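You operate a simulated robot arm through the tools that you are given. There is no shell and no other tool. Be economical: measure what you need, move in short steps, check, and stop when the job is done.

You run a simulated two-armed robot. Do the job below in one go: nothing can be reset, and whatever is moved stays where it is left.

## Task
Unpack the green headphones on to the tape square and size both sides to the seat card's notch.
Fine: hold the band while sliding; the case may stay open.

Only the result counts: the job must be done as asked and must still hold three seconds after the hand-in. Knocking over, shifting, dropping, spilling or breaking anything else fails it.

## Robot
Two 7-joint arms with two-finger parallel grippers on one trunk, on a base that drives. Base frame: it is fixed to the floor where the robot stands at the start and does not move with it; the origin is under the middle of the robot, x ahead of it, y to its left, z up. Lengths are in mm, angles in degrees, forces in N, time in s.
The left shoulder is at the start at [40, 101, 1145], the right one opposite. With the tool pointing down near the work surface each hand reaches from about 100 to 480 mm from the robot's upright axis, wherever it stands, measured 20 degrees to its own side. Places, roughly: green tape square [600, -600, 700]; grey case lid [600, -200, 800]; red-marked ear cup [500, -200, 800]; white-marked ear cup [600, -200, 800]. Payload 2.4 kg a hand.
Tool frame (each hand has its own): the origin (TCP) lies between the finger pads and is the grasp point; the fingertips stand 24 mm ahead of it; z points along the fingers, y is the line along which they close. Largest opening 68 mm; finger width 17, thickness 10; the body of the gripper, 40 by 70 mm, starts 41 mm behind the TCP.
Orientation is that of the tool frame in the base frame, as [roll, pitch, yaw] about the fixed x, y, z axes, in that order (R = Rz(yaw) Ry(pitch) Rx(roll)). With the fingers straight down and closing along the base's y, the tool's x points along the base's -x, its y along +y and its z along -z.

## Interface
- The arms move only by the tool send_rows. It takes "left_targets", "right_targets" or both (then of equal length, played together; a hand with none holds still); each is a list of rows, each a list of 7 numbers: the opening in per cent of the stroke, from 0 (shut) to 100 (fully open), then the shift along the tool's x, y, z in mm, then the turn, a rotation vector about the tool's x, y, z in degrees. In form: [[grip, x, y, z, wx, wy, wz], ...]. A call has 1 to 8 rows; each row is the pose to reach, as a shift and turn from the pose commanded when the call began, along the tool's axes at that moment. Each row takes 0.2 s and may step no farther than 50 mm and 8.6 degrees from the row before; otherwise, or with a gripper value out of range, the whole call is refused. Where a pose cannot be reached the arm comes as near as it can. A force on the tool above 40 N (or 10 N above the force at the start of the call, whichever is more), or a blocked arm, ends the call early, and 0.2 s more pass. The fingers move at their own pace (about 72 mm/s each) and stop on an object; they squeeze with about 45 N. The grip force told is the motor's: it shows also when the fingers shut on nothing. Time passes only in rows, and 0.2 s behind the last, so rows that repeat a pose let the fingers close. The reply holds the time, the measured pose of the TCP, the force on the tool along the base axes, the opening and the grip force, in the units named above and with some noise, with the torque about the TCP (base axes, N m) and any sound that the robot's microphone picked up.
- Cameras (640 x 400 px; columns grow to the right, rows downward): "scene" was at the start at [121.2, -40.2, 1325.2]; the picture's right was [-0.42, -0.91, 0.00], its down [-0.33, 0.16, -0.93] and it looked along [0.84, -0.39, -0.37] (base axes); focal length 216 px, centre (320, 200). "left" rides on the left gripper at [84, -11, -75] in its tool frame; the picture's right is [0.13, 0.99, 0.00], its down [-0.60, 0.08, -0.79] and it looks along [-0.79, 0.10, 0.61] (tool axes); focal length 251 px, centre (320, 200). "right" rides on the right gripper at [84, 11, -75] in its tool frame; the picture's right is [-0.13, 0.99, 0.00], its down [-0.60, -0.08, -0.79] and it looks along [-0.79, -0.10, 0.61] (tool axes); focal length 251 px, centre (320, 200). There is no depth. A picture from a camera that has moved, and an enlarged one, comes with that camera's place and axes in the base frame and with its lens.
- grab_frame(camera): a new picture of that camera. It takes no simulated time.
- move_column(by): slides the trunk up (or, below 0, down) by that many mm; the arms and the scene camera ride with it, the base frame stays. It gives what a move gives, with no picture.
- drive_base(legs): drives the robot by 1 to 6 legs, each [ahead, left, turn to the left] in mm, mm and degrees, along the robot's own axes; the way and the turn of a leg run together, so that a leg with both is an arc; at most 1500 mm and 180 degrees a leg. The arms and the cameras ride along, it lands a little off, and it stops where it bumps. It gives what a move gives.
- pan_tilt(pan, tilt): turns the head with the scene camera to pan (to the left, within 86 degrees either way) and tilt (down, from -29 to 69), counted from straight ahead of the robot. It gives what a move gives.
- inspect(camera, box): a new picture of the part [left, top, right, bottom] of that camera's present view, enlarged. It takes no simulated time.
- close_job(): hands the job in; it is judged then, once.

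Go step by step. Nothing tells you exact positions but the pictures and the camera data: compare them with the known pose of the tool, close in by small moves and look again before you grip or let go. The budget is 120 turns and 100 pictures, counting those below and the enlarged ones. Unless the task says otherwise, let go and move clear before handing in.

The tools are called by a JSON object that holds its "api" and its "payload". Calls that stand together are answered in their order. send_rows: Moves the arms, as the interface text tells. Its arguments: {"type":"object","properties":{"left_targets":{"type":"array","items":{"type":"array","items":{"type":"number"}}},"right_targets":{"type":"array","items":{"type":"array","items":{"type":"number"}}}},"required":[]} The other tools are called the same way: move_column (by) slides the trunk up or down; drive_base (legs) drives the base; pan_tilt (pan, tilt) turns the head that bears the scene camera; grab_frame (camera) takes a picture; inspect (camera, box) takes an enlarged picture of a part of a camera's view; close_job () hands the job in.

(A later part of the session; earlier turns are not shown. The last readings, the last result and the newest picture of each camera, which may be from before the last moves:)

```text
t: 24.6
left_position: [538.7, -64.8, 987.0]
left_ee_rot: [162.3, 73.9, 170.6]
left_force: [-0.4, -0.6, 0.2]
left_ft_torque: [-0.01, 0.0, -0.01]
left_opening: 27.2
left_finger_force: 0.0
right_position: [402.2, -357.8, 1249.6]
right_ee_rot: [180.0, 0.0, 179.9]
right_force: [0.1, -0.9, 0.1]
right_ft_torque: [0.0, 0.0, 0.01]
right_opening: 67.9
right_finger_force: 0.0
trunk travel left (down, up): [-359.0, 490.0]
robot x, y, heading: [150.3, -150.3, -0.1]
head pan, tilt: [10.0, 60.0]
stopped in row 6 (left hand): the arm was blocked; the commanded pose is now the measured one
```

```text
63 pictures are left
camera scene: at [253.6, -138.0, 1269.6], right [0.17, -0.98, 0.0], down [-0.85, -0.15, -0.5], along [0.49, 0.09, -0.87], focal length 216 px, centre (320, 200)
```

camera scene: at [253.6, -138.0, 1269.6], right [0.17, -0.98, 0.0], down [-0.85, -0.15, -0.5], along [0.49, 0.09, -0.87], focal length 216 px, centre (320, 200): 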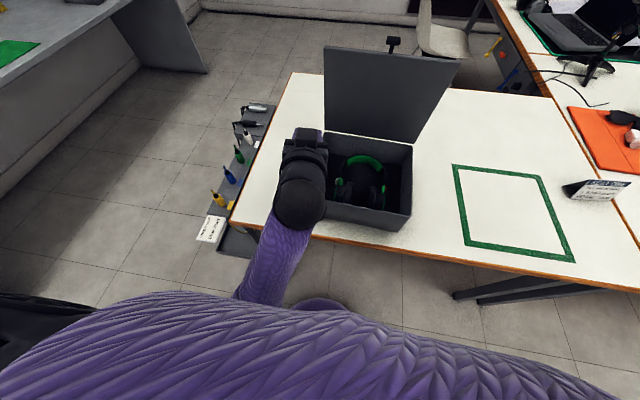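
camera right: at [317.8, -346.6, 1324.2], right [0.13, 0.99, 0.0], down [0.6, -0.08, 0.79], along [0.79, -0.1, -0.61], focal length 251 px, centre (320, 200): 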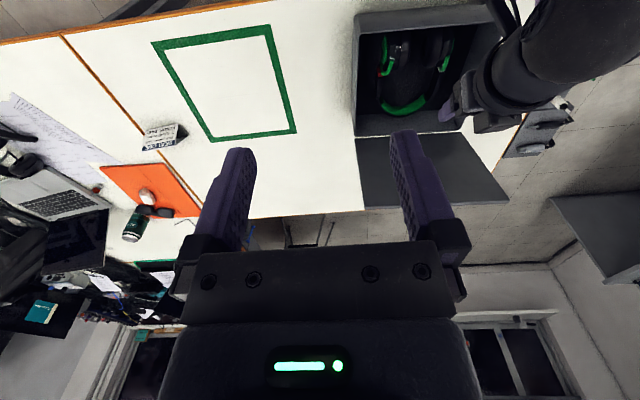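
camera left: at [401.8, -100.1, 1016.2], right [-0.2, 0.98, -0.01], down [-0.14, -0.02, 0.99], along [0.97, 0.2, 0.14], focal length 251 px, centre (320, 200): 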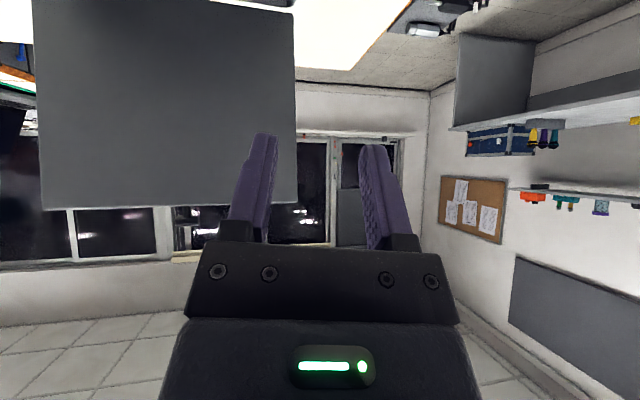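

{"api": "send_rows", "payload": {"left_targets": [[40, -19, 6, 20, 0, 0, 0], [40, -38, 12, 40, 0, 3, 0], [40, -56, 19, 60, 0, 10, 0], [40, -60, 19, 60, 0, 18, 0], [40, -64, 19, 60, 0, 26, 0], [40, -68, 19, 60, 0, 34, 0], [40, -72, 19, 60, 0, 42, 0], [40, -76, 19, 60, 0, 50, 0]]}}

{"api": "grab_frame", "payload": {"camera": "scene"}}

```text
t: 26.3
left_position: [614.5, -41.4, 1046.1]
left_ee_rot: [175.1, 29.3, -174.3]
left_force: [4.1, 3.1, -2.1]
left_ft_torque: [-0.08, -0.07, -0.36]
left_opening: 27.4
left_finger_force: 0.0
right_position: [402.8, -356.7, 1249.2]
right_ee_rot: [-179.9, 0.1, 179.9]
right_force: [0.3, -0.6, -0.1]
right_ft_torque: [0.01, 0.01, 0.0]
right_opening: 68.1
right_finger_force: 0.0
trunk travel left (down, up): [-359.0, 490.0]
robot x, y, heading: [148.6, -150.1, 0.2]
head pan, tilt: [10.0, 60.0]
stopped in row 8 (left hand): the force on the tool passed its limit at 102 N (the readings are from after the stop); the commanded pose is now the measured one
```

```text
62 pictures are left
camera scene: at [253.6, -138.1, 1269.6], right [0.17, -0.98, 0.0], down [-0.85, -0.15, -0.5], along [0.49, 0.09, -0.87], focal length 216 px, centre (320, 200)
```

scene: 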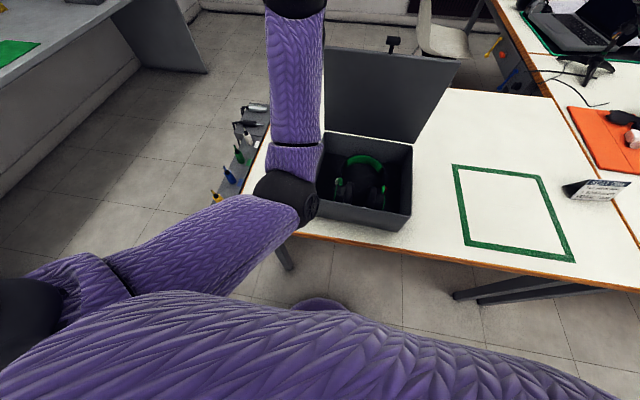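

The fold collision is confirmed: the elbow is low and the forearm steep. I'll raise the trunk so there's room, then lower the hand relative to the shoulder to level the forearm.

{"api": "move_column", "payload": {"by": 280}}

{"api": "send_rows", "payload": {"left_targets": [[40, 8, 0, 18, 0, -3, 0], [40, 16, 0, 36, 0, -6, 0], [40, 25, 0, 54, 0, -6, 0], [40, 35, 0, 72, 0, -6, 0], [40, 45, 0, 90, 0, -6, 0], [40, 55, 0, 108, 0, -6, 0], [40, 65, 0, 126, 0, -6, 0], [40, 75, 0, 144, 0, -6, 0]]}}

{"api": "grab_frame", "payload": {"camera": "scene"}}

```text
t: 29.2
left_position: [615.0, -41.0, 1326.2]
left_ee_rot: [175.1, 29.3, -174.3]
left_force: [-0.2, 0.4, 0.4]
left_ft_torque: [-0.01, 0.03, 0.0]
left_opening: 27.4
left_finger_force: 0.1
right_position: [402.8, -357.5, 1528.5]
right_ee_rot: [180.0, 0.0, 179.9]
right_force: [-0.5, -0.2, 0.1]
right_ft_torque: [0.01, -0.04, -0.01]
right_opening: 68.2
right_finger_force: 0.1
trunk travel left (down, up): [-639.0, 210.0]
robot x, y, heading: [150.0, -150.2, -0.1]
head pan, tilt: [10.0, 60.0]
```

```text
t: 31.0
left_position: [617.6, -28.3, 1164.7]
left_ee_rot: [174.8, 35.2, -174.9]
left_force: [-0.2, -0.9, -0.8]
left_ft_torque: [0.0, 0.0, -0.04]
left_opening: 27.3
left_finger_force: 0.1
right_position: [402.4, -357.3, 1529.2]
right_ee_rot: [-179.9, 0.1, 180.0]
right_force: [0.3, -0.4, 0.2]
right_ft_torque: [0.01, 0.0, 0.0]
right_opening: 67.9
right_finger_force: 0.1
trunk travel left (down, up): [-639.0, 210.0]
robot x, y, heading: [149.2, -152.5, 0.1]
head pan, tilt: [10.0, 60.0]
```

```text
61 pictures are left
camera scene: at [228.5, -138.0, 1550.7], right [0.17, -0.98, 0.0], down [-0.85, -0.15, -0.5], along [0.49, 0.09, -0.87], focal length 216 px, centre (320, 200)
```

scene: 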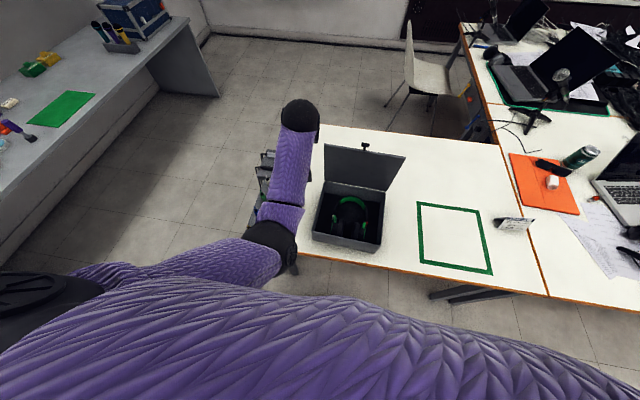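

{"api": "send_rows", "payload": {"left_targets": [[40, 15, 4, 10, 0, 4, 0], [40, 30, 8, 20, 0, 9, 0], [40, 45, 12, 30, 0, 14, 0], [40, 60, 16, 40, 0, 19, 0], [40, 75, 20, 50, 0, 24, 0], [40, 90, 20, 59, 0, 29, 0], [40, 90, 20, 59, 0, 35, 0]]}}

{"api": "grab_frame", "payload": {"camera": "scene"}}

```text
t: 32.6
left_position: [577.2, -4.5, 1066.3]
left_ee_rot: [175.8, 0.4, -171.9]
left_force: [-0.6, -0.5, 0.3]
left_ft_torque: [0.01, 0.01, -0.01]
left_opening: 26.9
left_finger_force: 0.1
right_position: [403.1, -356.7, 1530.0]
right_ee_rot: [-179.9, 0.0, 179.9]
right_force: [0.0, -0.8, 0.4]
right_ft_torque: [0.02, 0.04, -0.01]
right_opening: 68.2
right_finger_force: 0.1
trunk travel left (down, up): [-639.0, 210.0]
robot x, y, heading: [150.4, -148.2, -0.1]
head pan, tilt: [10.0, 60.0]
```

```text
60 pictures are left
camera scene: at [228.9, -138.0, 1550.7], right [0.17, -0.98, 0.0], down [-0.85, -0.15, -0.5], along [0.49, 0.09, -0.87], focal length 216 px, centre (320, 200)
```

scene: 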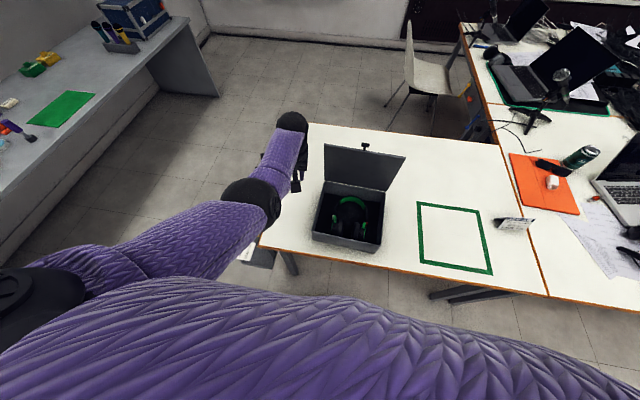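

The left arm now has a good tool-down posture. I'll shift it left and up a bit, lower the trunk partway, and bring the right hand over the case for a close look at the headphones.

{"api": "send_rows", "payload": {"left_targets": [[60, 10, 10, -20, 0, 0, 0], [80, 20, 20, -40, 0, 0, 0], [100, 30, 35, -60, 0, 0, 0], [100, 40, 45, -80, 0, 0, 0]], "right_targets": [[100, 0, 10, 45, 0, 0, 0], [100, 0, 30, 90, 0, 0, 0], [100, 0, 50, 130, 0, 0, 0], [100, 0, 70, 170, 0, 0, 0]]}}

{"api": "move_column", "payload": {"by": -130}}

{"api": "pan_tilt", "payload": {"pan": -10, "tilt": 52}}

{"api": "grab_frame", "payload": {"camera": "right"}}

{"api": "grab_frame", "payload": {"camera": "scene"}}

```text
t: 33.6
left_position: [533.6, 27.4, 1148.8]
left_ee_rot: [175.9, 1.4, -171.5]
left_force: [5.7, 6.4, -4.8]
left_ft_torque: [-0.34, -0.19, -0.58]
left_opening: 68.0
left_finger_force: 0.1
right_position: [404.2, -288.5, 1362.8]
right_ee_rot: [-180.0, 0.0, 179.9]
right_force: [-0.1, -0.8, 0.0]
right_ft_torque: [-0.01, -0.02, -0.01]
right_opening: 68.1
right_finger_force: 0.1
trunk travel left (down, up): [-639.0, 210.0]
robot x, y, heading: [151.8, -151.4, 0.2]
head pan, tilt: [10.0, 60.0]
stopped in row 4 (left hand): the force on the tool passed its limit at 76 N (the readings are from after the stop); the commanded pose is now the measured one
```

```text
t: 34.2
left_position: [535.3, 28.0, 1124.1]
left_ee_rot: [175.8, 1.6, -171.7]
left_force: [9.9, 2.0, -9.4]
left_ft_torque: [0.08, -0.19, 0.01]
left_opening: 67.8
left_finger_force: 0.1
right_position: [405.4, -289.4, 1339.6]
right_ee_rot: [-180.0, -0.1, 179.9]
right_force: [0.0, -0.4, -0.1]
right_ft_torque: [-0.01, 0.02, -0.01]
right_opening: 68.1
right_finger_force: 0.0
trunk travel left (down, up): [-616.0, 233.0]
robot x, y, heading: [153.8, -146.9, 0.0]
head pan, tilt: [10.0, 60.0]
stopped: the force on the tool passed its limit at 45 N (the readings are from after the stop); the commanded pose is now the measured one
```

```text
t: 35.0
left_position: [535.9, 26.1, 1126.1]
left_ee_rot: [175.8, 1.5, -171.8]
left_force: [16.6, 6.5, -13.4]
left_ft_torque: [-0.15, -0.11, -0.16]
left_opening: 67.9
left_finger_force: 0.1
right_position: [404.9, -290.1, 1340.9]
right_ee_rot: [179.9, 0.0, 179.9]
right_force: [-0.3, -0.6, 0.9]
right_ft_torque: [-0.02, 0.01, 0.04]
right_opening: 67.8
right_finger_force: 0.0
trunk travel left (down, up): [-616.0, 233.0]
robot x, y, heading: [153.1, -149.5, -0.2]
head pan, tilt: [-10.0, 52.0]
```

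```text
59 pictures are left
camera right: at [320.2, -280.0, 1415.4], right [0.13, 0.99, 0.0], down [0.6, -0.08, 0.79], along [0.79, -0.1, -0.61], focal length 251 px, centre (320, 200)
```

right: 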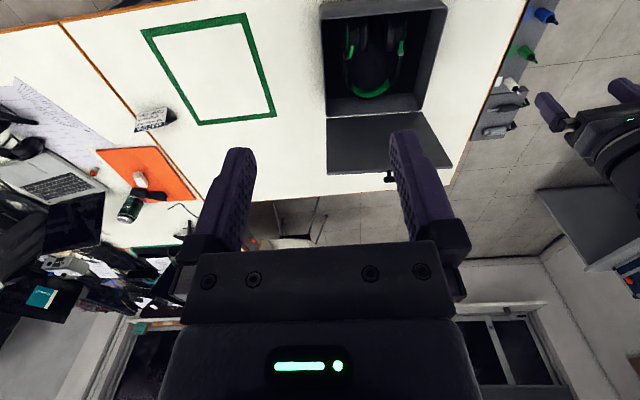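

```text
58 pictures are left
camera scene: at [237.6, -162.6, 1537.4], right [-0.17, -0.98, 0.0], down [-0.78, 0.14, -0.62], along [0.61, -0.11, -0.79], focal length 216 px, centre (320, 200)
```

scene: 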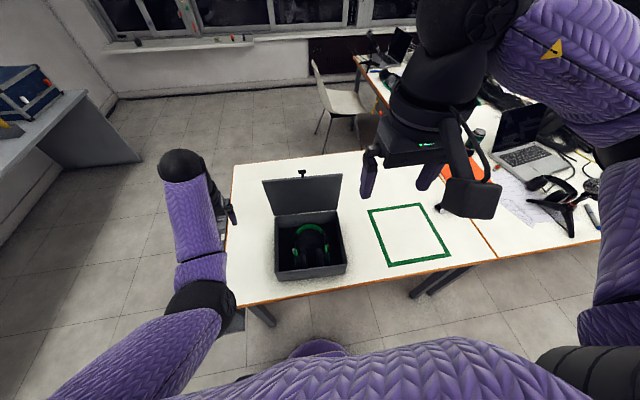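

The left gripper still presses its own forearm when raised. I'll relieve it by moving it forward, down and left, and bring the right hand lower too.

{"api": "send_rows", "payload": {"left_targets": [[100, -15, 0, 10, 0, 0, 0], [100, -30, 4, 25, 0, 0, 0], [100, -40, 14, 45, 0, 0, 0], [100, -40, 24, 65, 0, 0, 0], [100, -40, 34, 85, 0, 0, 0]], "right_targets": [[100, 0, 10, 40, 0, 0, 0], [100, 0, 20, 80, 0, 0, 0], [100, -10, 30, 120, 0, 0, 0], [100, -20, 40, 160, 0, 0, 0], [100, -30, 45, 190, 0, 0, 0]]}}

{"api": "move_column", "payload": {"by": -130}}

{"api": "grab_frame", "payload": {"camera": "right"}}

{"api": "grab_frame", "payload": {"camera": "scene"}}

```text
t: 36.2
left_position: [570.9, 73.7, 1043.5]
left_ee_rot: [175.8, 1.5, -171.7]
left_force: [0.1, 0.0, 0.0]
left_ft_torque: [0.01, 0.0, -0.01]
left_opening: 67.9
left_finger_force: 0.0
right_position: [432.9, -245.5, 1150.6]
right_ee_rot: [-179.9, 0.0, 179.9]
right_force: [0.3, -0.3, -0.7]
right_ft_torque: [-0.02, -0.02, 0.0]
right_opening: 68.1
right_finger_force: 0.1
trunk travel left (down, up): [-616.0, 233.0]
robot x, y, heading: [153.1, -143.3, -0.3]
head pan, tilt: [-10.0, 52.0]
```

```text
t: 37.8
left_position: [571.4, 71.9, 914.1]
left_ee_rot: [175.8, 1.6, -171.6]
left_force: [0.4, 0.1, 0.0]
left_ft_torque: [0.04, -0.02, -0.01]
left_opening: 68.3
left_finger_force: 0.0
right_position: [435.3, -244.8, 1019.6]
right_ee_rot: [179.9, 0.1, 179.8]
right_force: [0.6, -0.1, -0.2]
right_ft_torque: [0.0, 0.0, -0.02]
right_opening: 68.0
right_finger_force: 0.0
trunk travel left (down, up): [-486.0, 363.0]
robot x, y, heading: [145.9, -149.1, -0.1]
head pan, tilt: [-10.0, 52.0]
```

```text
57 pictures are left
camera right: at [350.0, -234.9, 1095.5], right [0.13, 0.99, 0.0], down [0.6, -0.08, 0.79], along [0.79, -0.1, -0.61], focal length 251 px, centre (320, 200)
```

right: 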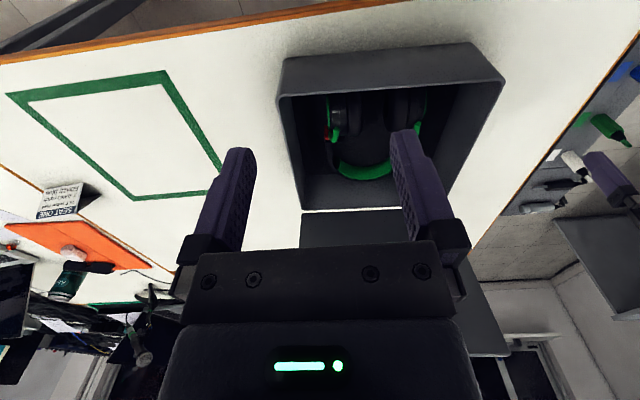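

```text
56 pictures are left
camera scene: at [245.7, -162.6, 1407.2], right [-0.17, -0.98, 0.0], down [-0.78, 0.14, -0.62], along [0.61, -0.11, -0.79], focal length 216 px, centre (320, 200)
```

scene: 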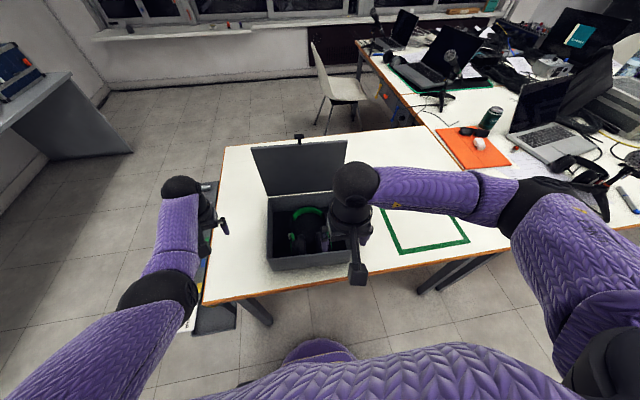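

{"api": "send_rows", "payload": {"right_targets": [[100, -20, 25, 25, 0, 0, 0], [100, -40, 50, 50, 0, 0, 0], [100, -60, 75, 75, 0, 0, 0]]}}

{"api": "inspect", "payload": {"camera": "right", "box": [200, 0, 520, 200]}}

{"api": "inspect", "payload": {"camera": "scene", "box": [260, 180, 360, 275]}}

```text
t: 38.6
left_position: [570.5, 73.7, 914.2]
left_ee_rot: [175.9, 1.5, -171.8]
left_force: [0.5, 0.6, 0.8]
left_ft_torque: [0.02, 0.01, 0.03]
left_opening: 68.1
left_finger_force: 0.0
right_position: [497.0, -171.5, 944.5]
right_ee_rot: [-180.0, 0.0, 179.9]
right_force: [0.9, 0.4, 0.0]
right_ft_torque: [-0.01, -0.03, 0.0]
right_opening: 67.8
right_finger_force: 0.0
trunk travel left (down, up): [-486.0, 363.0]
robot x, y, heading: [150.1, -148.1, 0.2]
head pan, tilt: [-10.0, 52.0]
```

```text
2.00 times, centred on (360, 100) of right
camera zoom: at [412.4, -160.9, 1020.5], right [0.13, 0.99, 0.0], down [0.6, -0.08, 0.79], along [0.79, -0.1, -0.61], focal length 503 px, centre (240, 400)
```

zoom: 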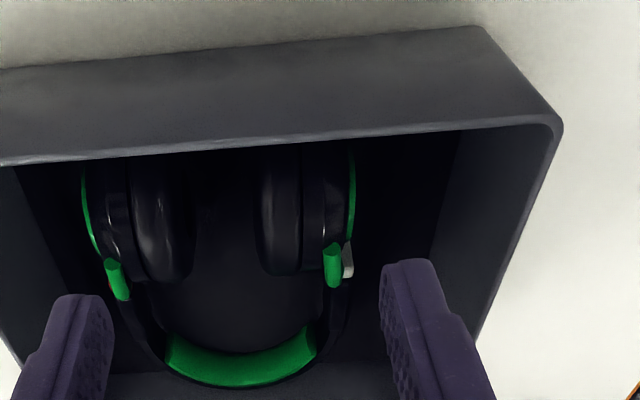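

```text
4.21 times, centred on (310, 228) of scene
camera zoom: at [246.0, -162.2, 1407.1], right [-0.17, -0.98, 0.0], down [-0.78, 0.14, -0.62], along [0.61, -0.11, -0.79], focal length 908 px, centre (362, 84)
```

zoom: 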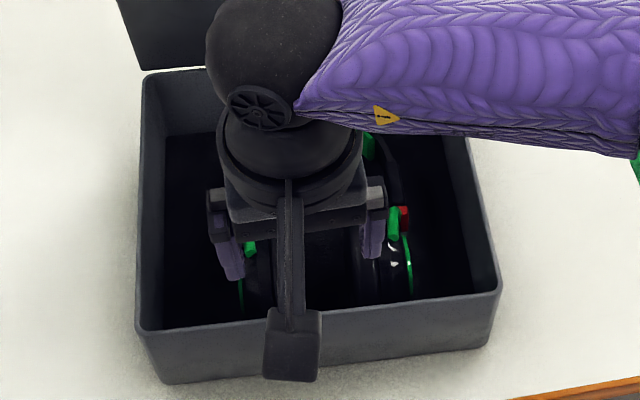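

Apex of the band is at about (700, −198, 784), tabs near x 588, cups near x 545. I'll take a closer look at the sliders.

{"api": "send_rows", "payload": {"right_targets": [[100, -30, -9, 15, 0, 0, 0], [100, -63, -18, 30, 0, 0, 0]]}}

{"api": "inspect", "payload": {"camera": "right", "box": [210, 20, 330, 120]}}

{"api": "inspect", "payload": {"camera": "right", "box": [320, 20, 440, 120]}}

{"api": "grab_frame", "payload": {"camera": "right"}}

```text
t: 39.2
left_position: [571.1, 72.9, 915.3]
left_ee_rot: [175.8, 1.6, -171.7]
left_force: [0.1, 0.3, 0.9]
left_ft_torque: [-0.01, -0.02, -0.01]
left_opening: 67.8
left_finger_force: 0.1
right_position: [559.7, -189.0, 917.9]
right_ee_rot: [179.9, -0.1, -180.0]
right_force: [0.9, -0.6, 0.2]
right_ft_torque: [0.01, 0.03, 0.03]
right_opening: 68.1
right_finger_force: 0.0
trunk travel left (down, up): [-486.0, 363.0]
robot x, y, heading: [150.1, -151.4, 0.2]
head pan, tilt: [-10.0, 52.0]
```

```text
4.00 times, centred on (270, 70) of right
camera zoom: at [475.0, -179.2, 992.3], right [0.13, 0.99, 0.0], down [0.6, -0.08, 0.79], along [0.79, -0.1, -0.61], focal length 1006 px, centre (520, 720)
```

zoom: 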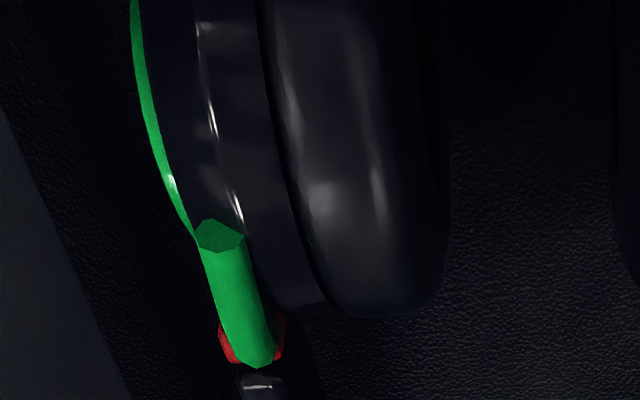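

```text
4.00 times, centred on (380, 70) of right
camera zoom: at [475.0, -179.2, 992.3], right [0.13, 0.99, 0.0], down [0.6, -0.08, 0.79], along [0.79, -0.1, -0.61], focal length 1006 px, centre (80, 720)
```

zoom: 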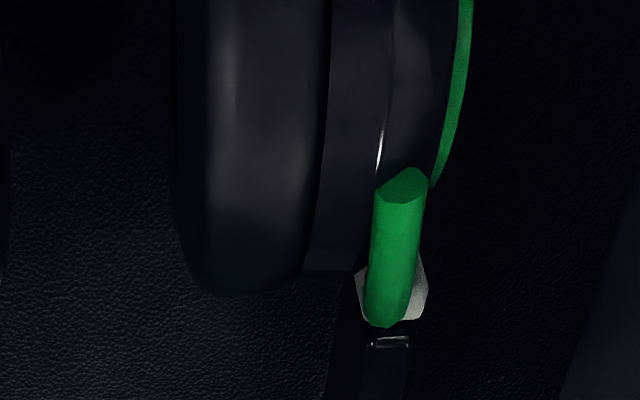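

```text
51 pictures are left
camera right: at [475.0, -179.2, 992.3], right [0.13, 0.99, 0.0], down [0.6, -0.08, 0.79], along [0.79, -0.1, -0.61], focal length 251 px, centre (320, 200)
```

right: 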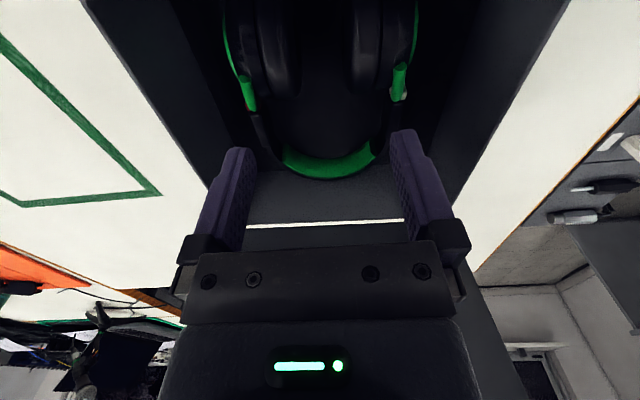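

I'll lift with both hands on the band's side sleeves (right ≈(638,−254), left ≈(646,−132), z≈788). First I'll hover above them with both tools aligned to the headset yaw.

{"api": "send_rows", "payload": {"left_targets": [[75, 0, 0, 0, 2, 1, 6], [75, 0, 0, -2, 4.2, 1.5, 12.3], [75, -12, -48, -3, 4.2, 1.5, 12.3], [75, -23, -96, -6, 4.2, 1.5, 12.3], [75, -34, -144, -9, 4.2, 1.5, 12.3], [75, -44, -178, -11, 4.2, 1.5, 12.3], [75, -44.7, -205, -13, 4.2, 1.5, 12.3]], "right_targets": [[75, -26, -22, 3, 0, 0, 2], [75, -52, -44, 6, 0, 0, 4], [75, -78, -65, 10, 0, 0, 4], [75, -78, -65, 10, 0, 0, 4], [75, -78, -65, 10, 0, 0, 4], [75, -78, -65, 10, 0, 0, 4], [75, -78, -65, 10, 0, 0, 4]]}}

{"api": "grab_frame", "payload": {"camera": "left"}}

{"api": "grab_frame", "payload": {"camera": "right"}}

{"api": "inspect", "payload": {"camera": "scene", "box": [220, 120, 420, 280]}}

```text
t: 40.8
left_position: [591.0, -96.5, 933.4]
left_ee_rot: [179.9, -0.5, 176.0]
left_force: [-0.4, 1.0, 0.0]
left_ft_torque: [0.01, 0.0, -0.02]
left_opening: 51.0
left_finger_force: 0.0
left hand out of reach, approached as far as the arm can: row 4, 5, 6, 7
right_position: [599.4, -260.9, 918.8]
right_ee_rot: [-180.0, -0.1, 175.8]
right_force: [0.5, 0.2, -0.6]
right_ft_torque: [-0.01, 0.0, 0.02]
right_opening: 51.1
right_finger_force: 0.0
right hand out of reach, approached as far as the arm can: row 2, 3, 4, 5, 6, 7
trunk travel left (down, up): [-486.0, 363.0]
robot x, y, heading: [151.2, -147.4, -0.1]
head pan, tilt: [-10.0, 52.0]
```

```text
50 pictures are left
camera left: at [508.5, -102.9, 1008.7], right [-0.06, 1.0, 0.0], down [0.61, 0.04, 0.79], along [0.79, 0.05, -0.62], focal length 251 px, centre (320, 200)
```

left: 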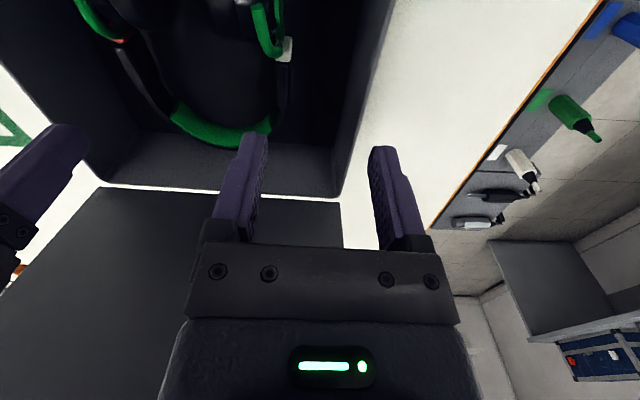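

```text
49 pictures are left
camera right: at [515.6, -244.5, 994.4], right [0.2, 0.98, 0.0], down [0.6, -0.12, 0.79], along [0.78, -0.16, -0.61], focal length 251 px, centre (320, 200)
```

right: 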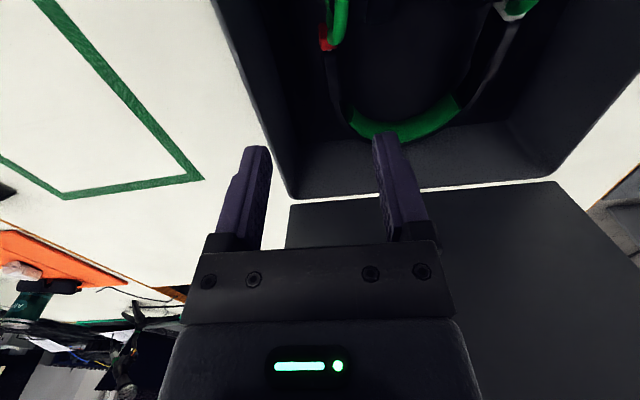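

```text
2.50 times, centred on (320, 200) of scene
camera zoom: at [246.2, -161.8, 1407.1], right [-0.17, -0.98, 0.0], down [-0.78, 0.14, -0.62], along [0.61, -0.11, -0.79], focal length 539 px, centre (320, 200)
```

zoom: 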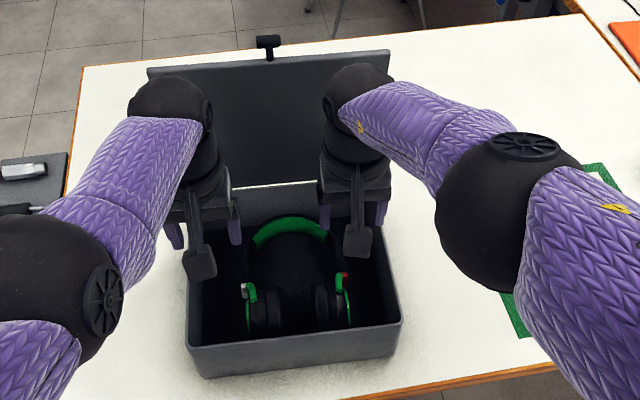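

Both arms are near reach limit here. I'll drive 65 mm ahead, then fine-align above the sleeves and descend using the trunk.

{"api": "drive_base", "payload": {"legs": [[65, 0, 0]]}}

{"api": "inspect", "payload": {"camera": "scene", "box": [240, 160, 400, 300]}}

```text
t: 41.8
left_position: [657.1, -96.9, 932.0]
left_ee_rot: [179.9, -0.5, 176.1]
left_force: [1.0, 0.6, -0.6]
left_ft_torque: [0.02, 0.01, 0.03]
left_opening: 51.0
left_finger_force: 0.1
right_position: [663.3, -260.5, 918.7]
right_ee_rot: [180.0, -0.1, 175.9]
right_force: [0.3, 0.1, -0.1]
right_ft_torque: [0.02, 0.02, 0.0]
right_opening: 51.1
right_finger_force: 0.0
trunk travel left (down, up): [-486.0, 363.0]
robot x, y, heading: [215.7, -147.9, 0.1]
head pan, tilt: [-10.0, 52.0]
```

```text
2.86 times, centred on (320, 230) of scene
camera zoom: at [310.9, -162.6, 1407.0], right [-0.17, -0.98, 0.0], down [-0.78, 0.14, -0.61], along [0.61, -0.11, -0.79], focal length 616 px, centre (320, 114)
```

zoom: 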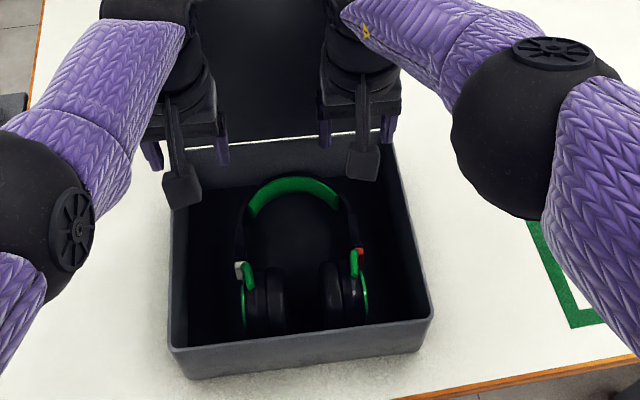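

{"api": "send_rows", "payload": {"left_targets": [[75, 9, -17, 7, 0, 0, 0], [75, 17.6, -34.3, 13, 0, 0, 0], [75, 17.6, -34.3, 13, 0, 0, 0]], "right_targets": [[75, 17, 1, 0, 0, 0, 0], [75, 33, 2, 0, 0, 0, 0], [75, 33, 2, 0, 0, 0, 0]]}}

{"api": "move_column", "payload": {"by": -75}}

{"api": "inspect", "payload": {"camera": "left", "box": [160, 20, 480, 220]}}

{"api": "inspect", "payload": {"camera": "right", "box": [160, 20, 480, 220]}}

```text
t: 42.6
left_position: [637.6, -130.2, 919.8]
left_ee_rot: [179.9, -0.4, 176.1]
left_force: [0.1, -0.2, -1.5]
left_ft_torque: [0.02, 0.03, -0.01]
left_opening: 51.2
left_finger_force: 0.0
right_position: [630.5, -255.9, 918.3]
right_ee_rot: [-180.0, -0.1, 176.0]
right_force: [-0.2, 0.1, 0.8]
right_ft_torque: [-0.02, 0.02, 0.01]
right_opening: 51.1
right_finger_force: 0.1
trunk travel left (down, up): [-486.0, 363.0]
robot x, y, heading: [211.2, -150.0, -0.1]
head pan, tilt: [-10.0, 52.0]
```

```text
t: 43.7
left_position: [635.6, -129.1, 845.6]
left_ee_rot: [180.0, -0.6, 176.1]
left_force: [0.0, -0.8, -0.2]
left_ft_torque: [-0.01, 0.0, 0.0]
left_opening: 50.7
left_finger_force: 0.1
right_position: [630.8, -256.0, 844.0]
right_ee_rot: [-179.9, 0.0, 176.0]
right_force: [0.2, 0.8, 0.1]
right_ft_torque: [0.0, -0.02, 0.0]
right_opening: 50.8
right_finger_force: 0.0
trunk travel left (down, up): [-411.0, 438.0]
robot x, y, heading: [216.6, -147.9, 0.3]
head pan, tilt: [-10.0, 52.0]
```

```text
2.00 times, centred on (320, 120) of left
camera zoom: at [552.3, -135.7, 920.9], right [-0.06, 1.0, 0.0], down [0.61, 0.04, 0.79], along [0.79, 0.05, -0.62], focal length 503 px, centre (320, 360)
```

zoom: 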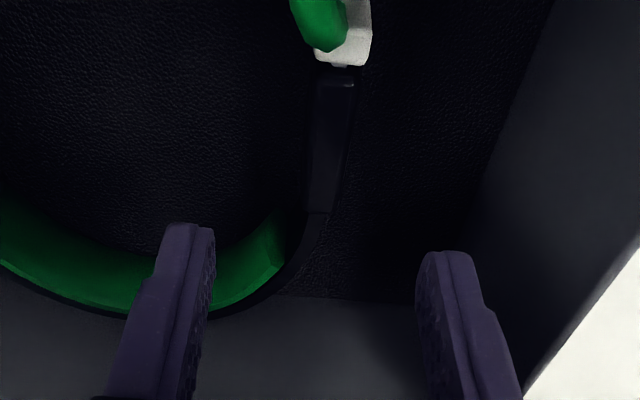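

```text
2.00 times, centred on (320, 120) of right
camera zoom: at [546.7, -240.3, 919.5], right [0.2, 0.98, 0.0], down [0.6, -0.12, 0.79], along [0.78, -0.16, -0.61], focal length 503 px, centre (320, 360)
```

zoom: 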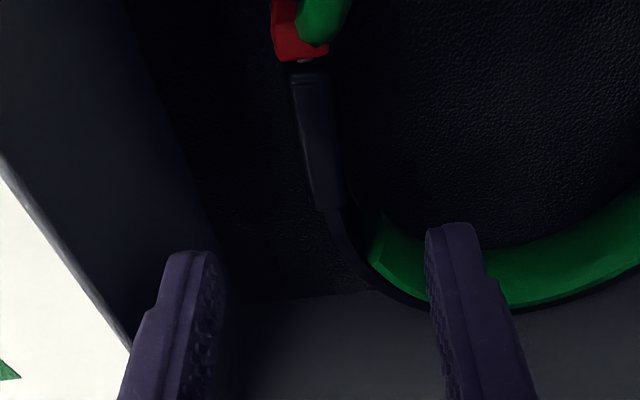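

{"api": "move_column", "payload": {"by": -50}}

{"api": "inspect", "payload": {"camera": "left", "box": [160, 20, 480, 220]}}

{"api": "inspect", "payload": {"camera": "right", "box": [160, 20, 480, 220]}}

```text
t: 44.6
left_position: [636.1, -129.1, 794.5]
left_ee_rot: [179.9, -0.4, 176.0]
left_force: [1.0, 0.3, -1.0]
left_ft_torque: [0.0, 0.01, -0.02]
left_opening: 51.0
left_finger_force: 0.1
right_position: [630.1, -255.9, 794.1]
right_ee_rot: [-180.0, 0.0, 175.9]
right_force: [-0.2, 0.9, 0.1]
right_ft_torque: [-0.01, 0.01, 0.02]
right_opening: 50.9
right_finger_force: 0.0
trunk travel left (down, up): [-361.0, 488.0]
robot x, y, heading: [214.6, -149.4, 0.2]
head pan, tilt: [-10.0, 52.0]
```

```text
2.00 times, centred on (320, 120) of left
camera zoom: at [552.3, -135.7, 870.8], right [-0.06, 1.0, 0.0], down [0.61, 0.04, 0.79], along [0.79, 0.05, -0.61], focal length 503 px, centre (320, 360)
```

zoom: 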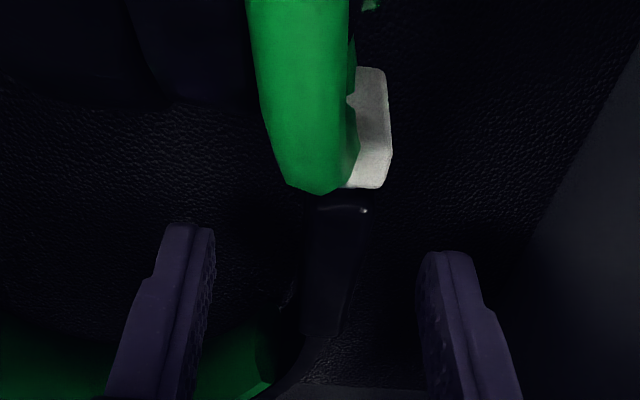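

```text
2.00 times, centred on (320, 120) of right
camera zoom: at [546.8, -240.4, 869.5], right [0.2, 0.98, 0.0], down [0.6, -0.12, 0.79], along [0.78, -0.16, -0.61], focal length 503 px, centre (320, 360)
```

zoom: 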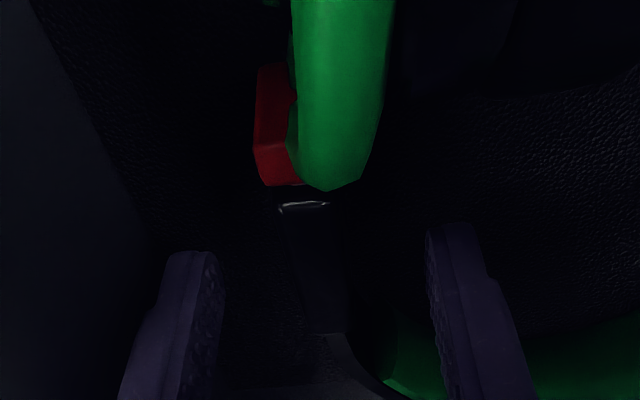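

{"api": "send_rows", "payload": {"left_targets": [[75, 3, 0, 4, 0, 0, 0], [75, 5, 0, 8, 0, 0, 0], [50, 5, 0, 8, 0, 0, 0], [30, 5, 0, 8, 0, 0, 0], [0, 5, 0, 8, 0, 0, 0], [0, 5, 0, 8, 0, 0, 0], [0, 5, 0, 8, 0, 0, 0]], "right_targets": [[75, 0, 0, 4, 0, 0, 0], [75, 0, 0, 8, 0, 0, 0], [50, 0, 0, 8, 0, 0, 0], [30, 0, 0, 8, 0, 0, 0], [0, 0, 0, 8, 0, 0, 0], [0, 0, 0, 8, 0, 0, 0], [0, 0, 0, 8, 0, 0, 0]]}}

{"api": "inspect", "payload": {"camera": "left", "box": [160, 20, 480, 220]}}

{"api": "inspect", "payload": {"camera": "right", "box": [160, 20, 480, 220]}}

```text
t: 46.2
left_position: [631.7, -131.5, 786.7]
left_ee_rot: [-179.8, -0.4, 176.0]
left_force: [0.6, -34.9, -0.2]
left_ft_torque: [-0.54, 0.08, -0.55]
left_opening: 12.4
left_finger_force: 32.4
right_position: [631.8, -254.1, 786.5]
right_ee_rot: [179.7, 0.0, 176.1]
right_force: [-0.4, 33.5, -0.2]
right_ft_torque: [0.46, -0.17, 0.6]
right_opening: 12.4
right_finger_force: 32.9
trunk travel left (down, up): [-361.0, 488.0]
robot x, y, heading: [217.3, -149.7, -0.1]
head pan, tilt: [-10.0, 52.0]
```

```text
2.00 times, centred on (320, 120) of left
camera zoom: at [547.2, -137.2, 862.6], right [-0.06, 1.0, 0.0], down [0.61, 0.04, 0.79], along [0.79, 0.05, -0.62], focal length 503 px, centre (320, 360)
```

zoom: 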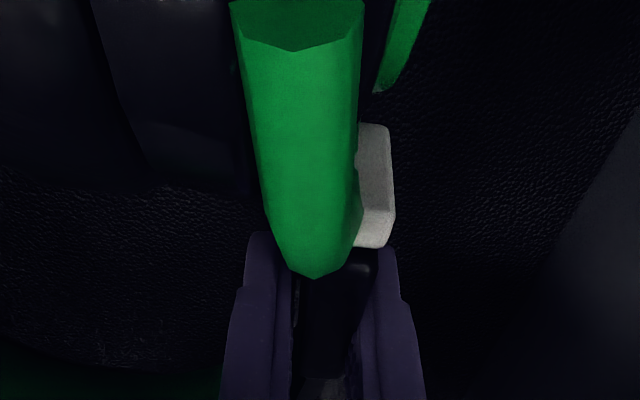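

```text
2.00 times, centred on (320, 120) of right
camera zoom: at [547.0, -238.7, 861.6], right [0.2, 0.98, 0.01], down [0.6, -0.12, 0.79], along [0.78, -0.15, -0.61], focal length 503 px, centre (320, 360)
```

zoom: 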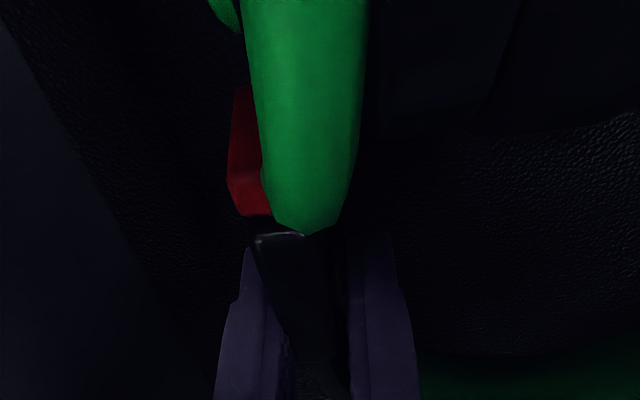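

Both sleeves are gripped at 12.4 mm. The hands are straining apart by a few mm, so I'll ease them together before lifting.

{"api": "send_rows", "payload": {"left_targets": [[0, 0, -1, 0, 0, 0, 0], [0, 0, -2, 0, 0, 0, 0], [0, 0, -2, 0, 0, 0, 0]], "right_targets": [[0, 0, 1, 0, 0, 0, 0], [0, 0, 2, 0, 0, 0, 0], [0, 0, 2, 0, 0, 0, 0]]}}

```text
t: 47.0
left_position: [630.5, -132.0, 787.6]
left_ee_rot: [179.9, -0.5, 176.1]
left_force: [0.2, -27.3, -0.8]
left_ft_torque: [-0.5, -0.08, -0.57]
left_opening: 12.3
left_finger_force: 32.6
right_position: [632.0, -253.7, 786.2]
right_ee_rot: [-179.9, 0.0, 176.0]
right_force: [-0.5, 27.7, 3.0]
right_ft_torque: [0.73, 0.16, 0.63]
right_opening: 12.9
right_finger_force: 33.2
trunk travel left (down, up): [-361.0, 488.0]
robot x, y, heading: [214.9, -148.0, -0.3]
head pan, tilt: [-10.0, 52.0]
```

{"api": "send_rows", "payload": {"left_targets": [[0, 0, -2, 0, 0, 0, 0], [0, 0, -4, 0, 0, 0, 0], [0, 0, -5, 0, 0, 0, 0], [0, 0, -5, 0, 0, 0, 0]], "right_targets": [[0, 0, 2, 0, 0, 0, 0], [0, 0, 4, 0, 0, 0, 0], [0, 0, 5, 0, 0, 0, 0], [0, 0, 5, 0, 0, 0, 0]]}}

```text
t: 48.1
left_position: [631.6, -133.0, 787.6]
left_ee_rot: [179.3, -0.5, 176.4]
left_force: [-0.1, 4.0, 0.0]
left_ft_torque: [-0.72, -0.08, -0.56]
left_opening: 12.5
left_finger_force: 33.0
right_position: [631.5, -253.4, 786.7]
right_ee_rot: [-179.3, -0.1, 175.8]
right_force: [-1.3, -3.0, 0.1]
right_ft_torque: [0.7, -0.11, 0.59]
right_opening: 13.1
right_finger_force: 32.7
trunk travel left (down, up): [-361.0, 488.0]
robot x, y, heading: [215.4, -152.0, 0.2]
head pan, tilt: [-10.0, 52.0]
stopped in row 4 (left hand): the force on the tool passed its limit at 43 N (the readings are from after the stop); the commanded pose is now the measured one
```

{"api": "move_column", "payload": {"by": 50}}

{"api": "inspect", "payload": {"camera": "scene", "box": [230, 150, 410, 300]}}

```text
t: 49.0
left_position: [630.5, -132.6, 835.9]
left_ee_rot: [179.2, -0.5, 176.3]
left_force: [-0.7, 4.0, -2.5]
left_ft_torque: [-0.71, -0.07, -0.53]
left_opening: 12.3
left_finger_force: 32.3
right_position: [632.7, -255.3, 834.8]
right_ee_rot: [-179.3, -0.1, 175.6]
right_force: [-0.5, -4.8, -0.7]
right_ft_torque: [0.78, -0.03, 0.58]
right_opening: 13.0
right_finger_force: 33.6
trunk travel left (down, up): [-411.0, 438.0]
robot x, y, heading: [212.2, -148.4, 0.1]
head pan, tilt: [-10.0, 52.0]
```

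```text
2.67 times, centred on (320, 225) of scene
camera zoom: at [318.8, -162.6, 1331.6], right [-0.17, -0.98, 0.0], down [-0.78, 0.14, -0.62], along [0.61, -0.11, -0.79], focal length 575 px, centre (320, 133)
```

zoom: 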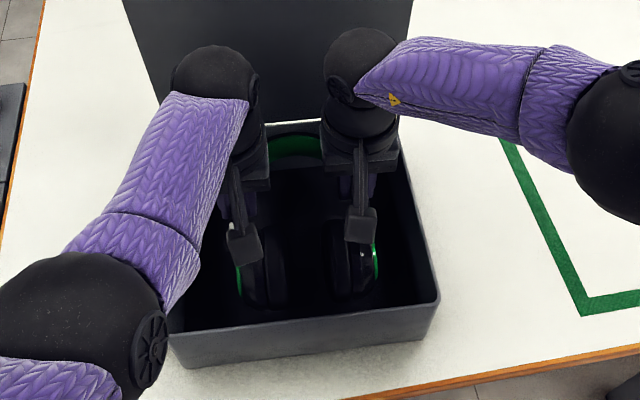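

{"api": "move_column", "payload": {"by": 110}}

{"api": "grab_frame", "payload": {"camera": "scene"}}

```text
t: 50.4
left_position: [632.3, -133.2, 945.7]
left_ee_rot: [179.4, -0.6, 176.4]
left_force: [0.5, 7.6, -1.8]
left_ft_torque: [-0.74, 0.03, -0.54]
left_opening: 12.4
left_finger_force: 32.6
right_position: [632.4, -255.0, 946.2]
right_ee_rot: [-179.3, -0.1, 175.7]
right_force: [-0.6, -6.9, -0.9]
right_ft_torque: [0.72, -0.16, 0.58]
right_opening: 12.8
right_finger_force: 33.3
trunk travel left (down, up): [-521.0, 328.0]
robot x, y, heading: [217.5, -147.5, -0.1]
head pan, tilt: [-10.0, 52.0]
```

```text
39 pictures are left
camera scene: at [307.4, -162.6, 1442.1], right [-0.17, -0.98, 0.0], down [-0.78, 0.14, -0.62], along [0.61, -0.11, -0.79], focal length 216 px, centre (320, 200)
```

scene: 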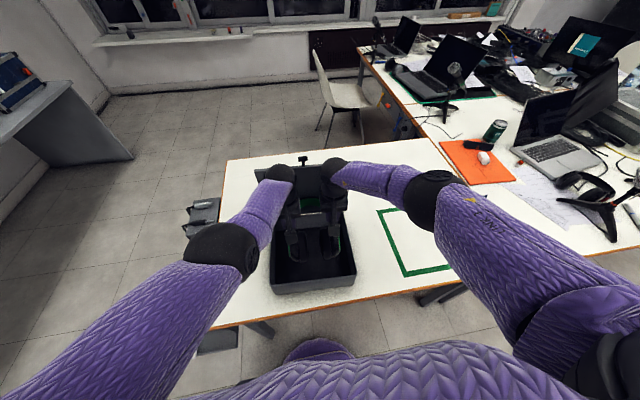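

The headset is lifted clear of the case. The square spans about x 485–748, y −705…−462, so I'll drive 390 mm right and 20 mm ahead to centre over it.

{"api": "drive_base", "payload": {"legs": [[0, -200, 0], [20, -190, 0]]}}

{"api": "grab_frame", "payload": {"camera": "scene"}}

```text
t: 53.2
left_position: [650.2, -520.4, 946.5]
left_ee_rot: [179.4, -0.5, 176.4]
left_force: [0.8, 8.4, -2.1]
left_ft_torque: [-0.7, 0.0, -0.56]
left_opening: 12.0
left_finger_force: 32.4
right_position: [651.3, -640.8, 946.6]
right_ee_rot: [-179.3, -0.1, 175.5]
right_force: [-0.7, -9.4, -1.7]
right_ft_torque: [0.74, -0.13, 0.63]
right_opening: 13.1
right_finger_force: 33.2
trunk travel left (down, up): [-521.0, 328.0]
robot x, y, heading: [236.6, -538.5, 0.2]
head pan, tilt: [-10.0, 52.0]
```

```text
38 pictures are left
camera scene: at [327.1, -549.9, 1442.2], right [-0.17, -0.98, 0.0], down [-0.78, 0.14, -0.62], along [0.61, -0.11, -0.79], focal length 216 px, centre (320, 200)
```

scene: 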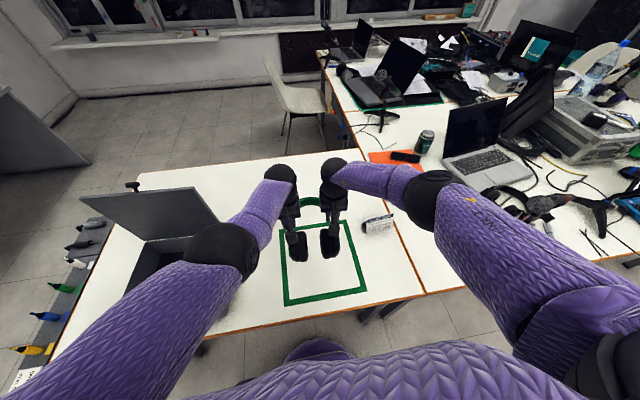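

{"api": "move_column", "payload": {"by": -145}}

{"api": "inspect", "payload": {"camera": "scene", "box": [220, 140, 420, 320]}}

{"api": "grab_frame", "payload": {"camera": "left"}}

```text
t: 54.9
left_position: [650.8, -519.5, 800.3]
left_ee_rot: [179.3, -0.5, 176.3]
left_force: [0.7, 2.4, -2.2]
left_ft_torque: [-0.73, -0.02, -0.56]
left_opening: 12.4
left_finger_force: 32.7
right_position: [652.2, -641.0, 801.2]
right_ee_rot: [-179.3, 0.0, 175.6]
right_force: [-0.7, -4.0, -0.9]
right_ft_torque: [0.75, -0.08, 0.62]
right_opening: 12.9
right_finger_force: 33.0
trunk travel left (down, up): [-376.0, 473.0]
robot x, y, heading: [234.4, -534.5, -0.0]
head pan, tilt: [-10.0, 52.0]
```

```text
2.22 times, centred on (320, 230) of scene
camera zoom: at [343.3, -548.9, 1296.5], right [-0.17, -0.98, 0.0], down [-0.78, 0.14, -0.62], along [0.61, -0.11, -0.79], focal length 479 px, centre (320, 133)
```

zoom: 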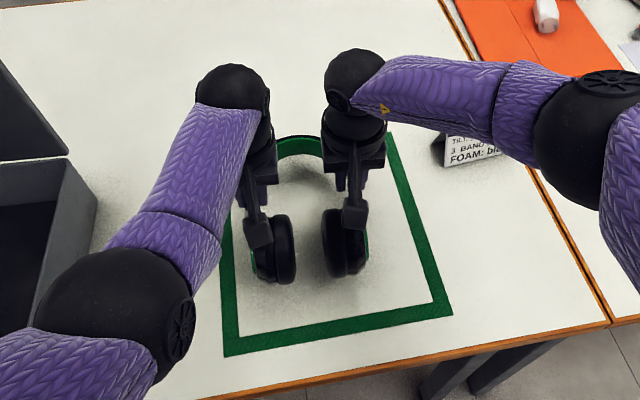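

```text
36 pictures are left
camera left: at [566.9, -526.1, 877.5], right [-0.06, 1.0, 0.01], down [0.61, 0.03, 0.79], along [0.79, 0.06, -0.61], focal length 251 px, centre (320, 200)
```

left: 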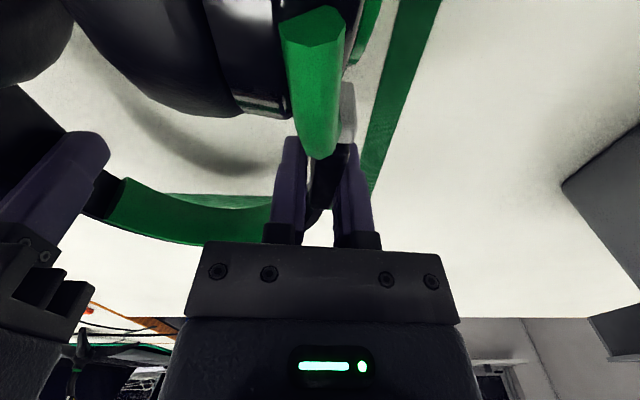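

{"api": "drive_base", "payload": {"legs": [[-12, -17, 0]]}}

{"api": "move_column", "payload": {"by": -11}}

{"api": "inspect", "payload": {"camera": "left", "box": [200, 0, 440, 150]}}

{"api": "inspect", "payload": {"camera": "right", "box": [200, 0, 440, 150]}}

```text
t: 55.7
left_position: [638.6, -536.5, 801.1]
left_ee_rot: [179.4, -0.5, 176.4]
left_force: [0.0, 3.4, -1.5]
left_ft_torque: [-0.72, -0.06, -0.55]
left_opening: 12.4
left_finger_force: 32.8
right_position: [641.2, -658.3, 801.5]
right_ee_rot: [-179.2, -0.1, 175.6]
right_force: [-1.0, -4.0, -1.4]
right_ft_torque: [0.77, -0.02, 0.57]
right_opening: 13.2
right_finger_force: 33.1
trunk travel left (down, up): [-376.0, 473.0]
robot x, y, heading: [222.6, -549.2, 0.2]
head pan, tilt: [-10.0, 52.0]
```

```text
t: 56.3
left_position: [639.1, -537.5, 790.8]
left_ee_rot: [179.4, -0.5, 176.2]
left_force: [0.5, 2.3, -1.7]
left_ft_torque: [-0.75, -0.06, -0.55]
left_opening: 12.6
left_finger_force: 32.3
right_position: [639.9, -657.9, 789.3]
right_ee_rot: [-179.3, -0.1, 175.6]
right_force: [-0.6, -0.9, 0.4]
right_ft_torque: [0.75, -0.06, 0.61]
right_opening: 13.1
right_finger_force: 33.1
trunk travel left (down, up): [-365.0, 484.0]
robot x, y, heading: [223.3, -555.4, 0.1]
head pan, tilt: [-10.0, 52.0]
```

```text
2.67 times, centred on (320, 75) of left
camera zoom: at [554.8, -543.3, 866.3], right [-0.06, 1.0, 0.01], down [0.61, 0.03, 0.79], along [0.79, 0.06, -0.61], focal length 670 px, centre (320, 533)
```

zoom: 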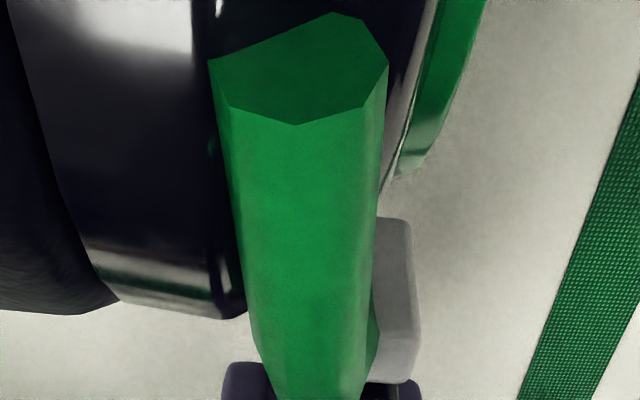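

```text
2.67 times, centred on (320, 75) of right
camera zoom: at [556.0, -640.7, 865.0], right [0.2, 0.98, -0.01], down [0.6, -0.11, 0.79], along [0.78, -0.17, -0.61], focal length 670 px, centre (320, 533)
```

zoom: 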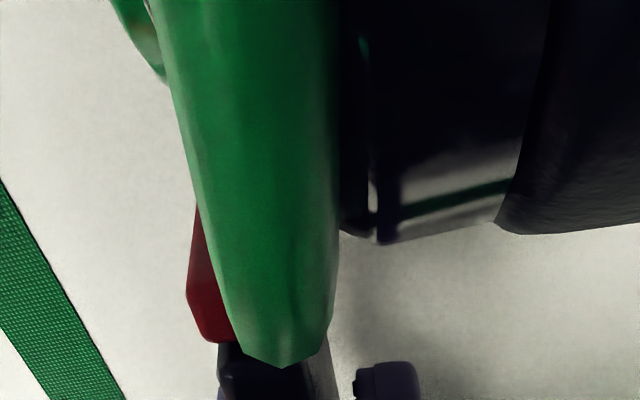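

{"api": "move_column", "payload": {"by": -5}}

```text
t: 56.8
left_position: [638.2, -536.2, 785.7]
left_ee_rot: [179.3, -0.5, 176.3]
left_force: [1.8, 2.3, -0.9]
left_ft_torque: [-0.73, -0.07, -0.55]
left_opening: 12.1
left_finger_force: 32.5
right_position: [639.7, -658.9, 784.7]
right_ee_rot: [-179.3, -0.1, 175.6]
right_force: [-0.9, -2.7, -1.0]
right_ft_torque: [0.75, -0.01, 0.6]
right_opening: 13.5
right_finger_force: 33.5
trunk travel left (down, up): [-360.0, 489.0]
robot x, y, heading: [220.2, -550.6, -0.1]
head pan, tilt: [-10.0, 52.0]
```

{"api": "move_column", "payload": {"by": -4}}

{"api": "inspect", "payload": {"camera": "right", "box": [160, 0, 480, 200]}}

```text
t: 57.3
left_position: [639.0, -537.4, 781.2]
left_ee_rot: [179.2, -0.5, 176.2]
left_force: [-0.5, 1.1, -0.6]
left_ft_torque: [-0.75, -0.07, -0.55]
left_opening: 12.2
left_finger_force: 32.8
right_position: [639.5, -658.1, 780.2]
right_ee_rot: [-179.2, 0.0, 175.6]
right_force: [-0.7, -1.7, -2.4]
right_ft_torque: [0.73, 0.02, 0.59]
right_opening: 13.3
right_finger_force: 33.8
trunk travel left (down, up): [-356.0, 493.0]
robot x, y, heading: [223.6, -550.8, 0.1]
head pan, tilt: [-10.0, 52.0]
```

```text
2.00 times, centred on (320, 100) of right
camera zoom: at [556.1, -640.7, 856.0], right [0.21, 0.98, -0.01], down [0.6, -0.12, 0.79], along [0.77, -0.17, -0.61], focal length 503 px, centre (320, 400)
```

zoom: 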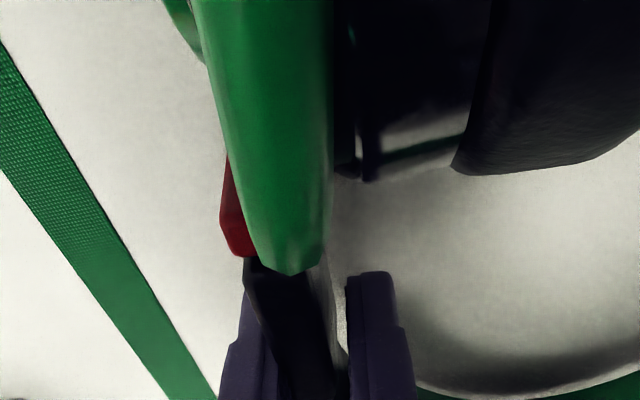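

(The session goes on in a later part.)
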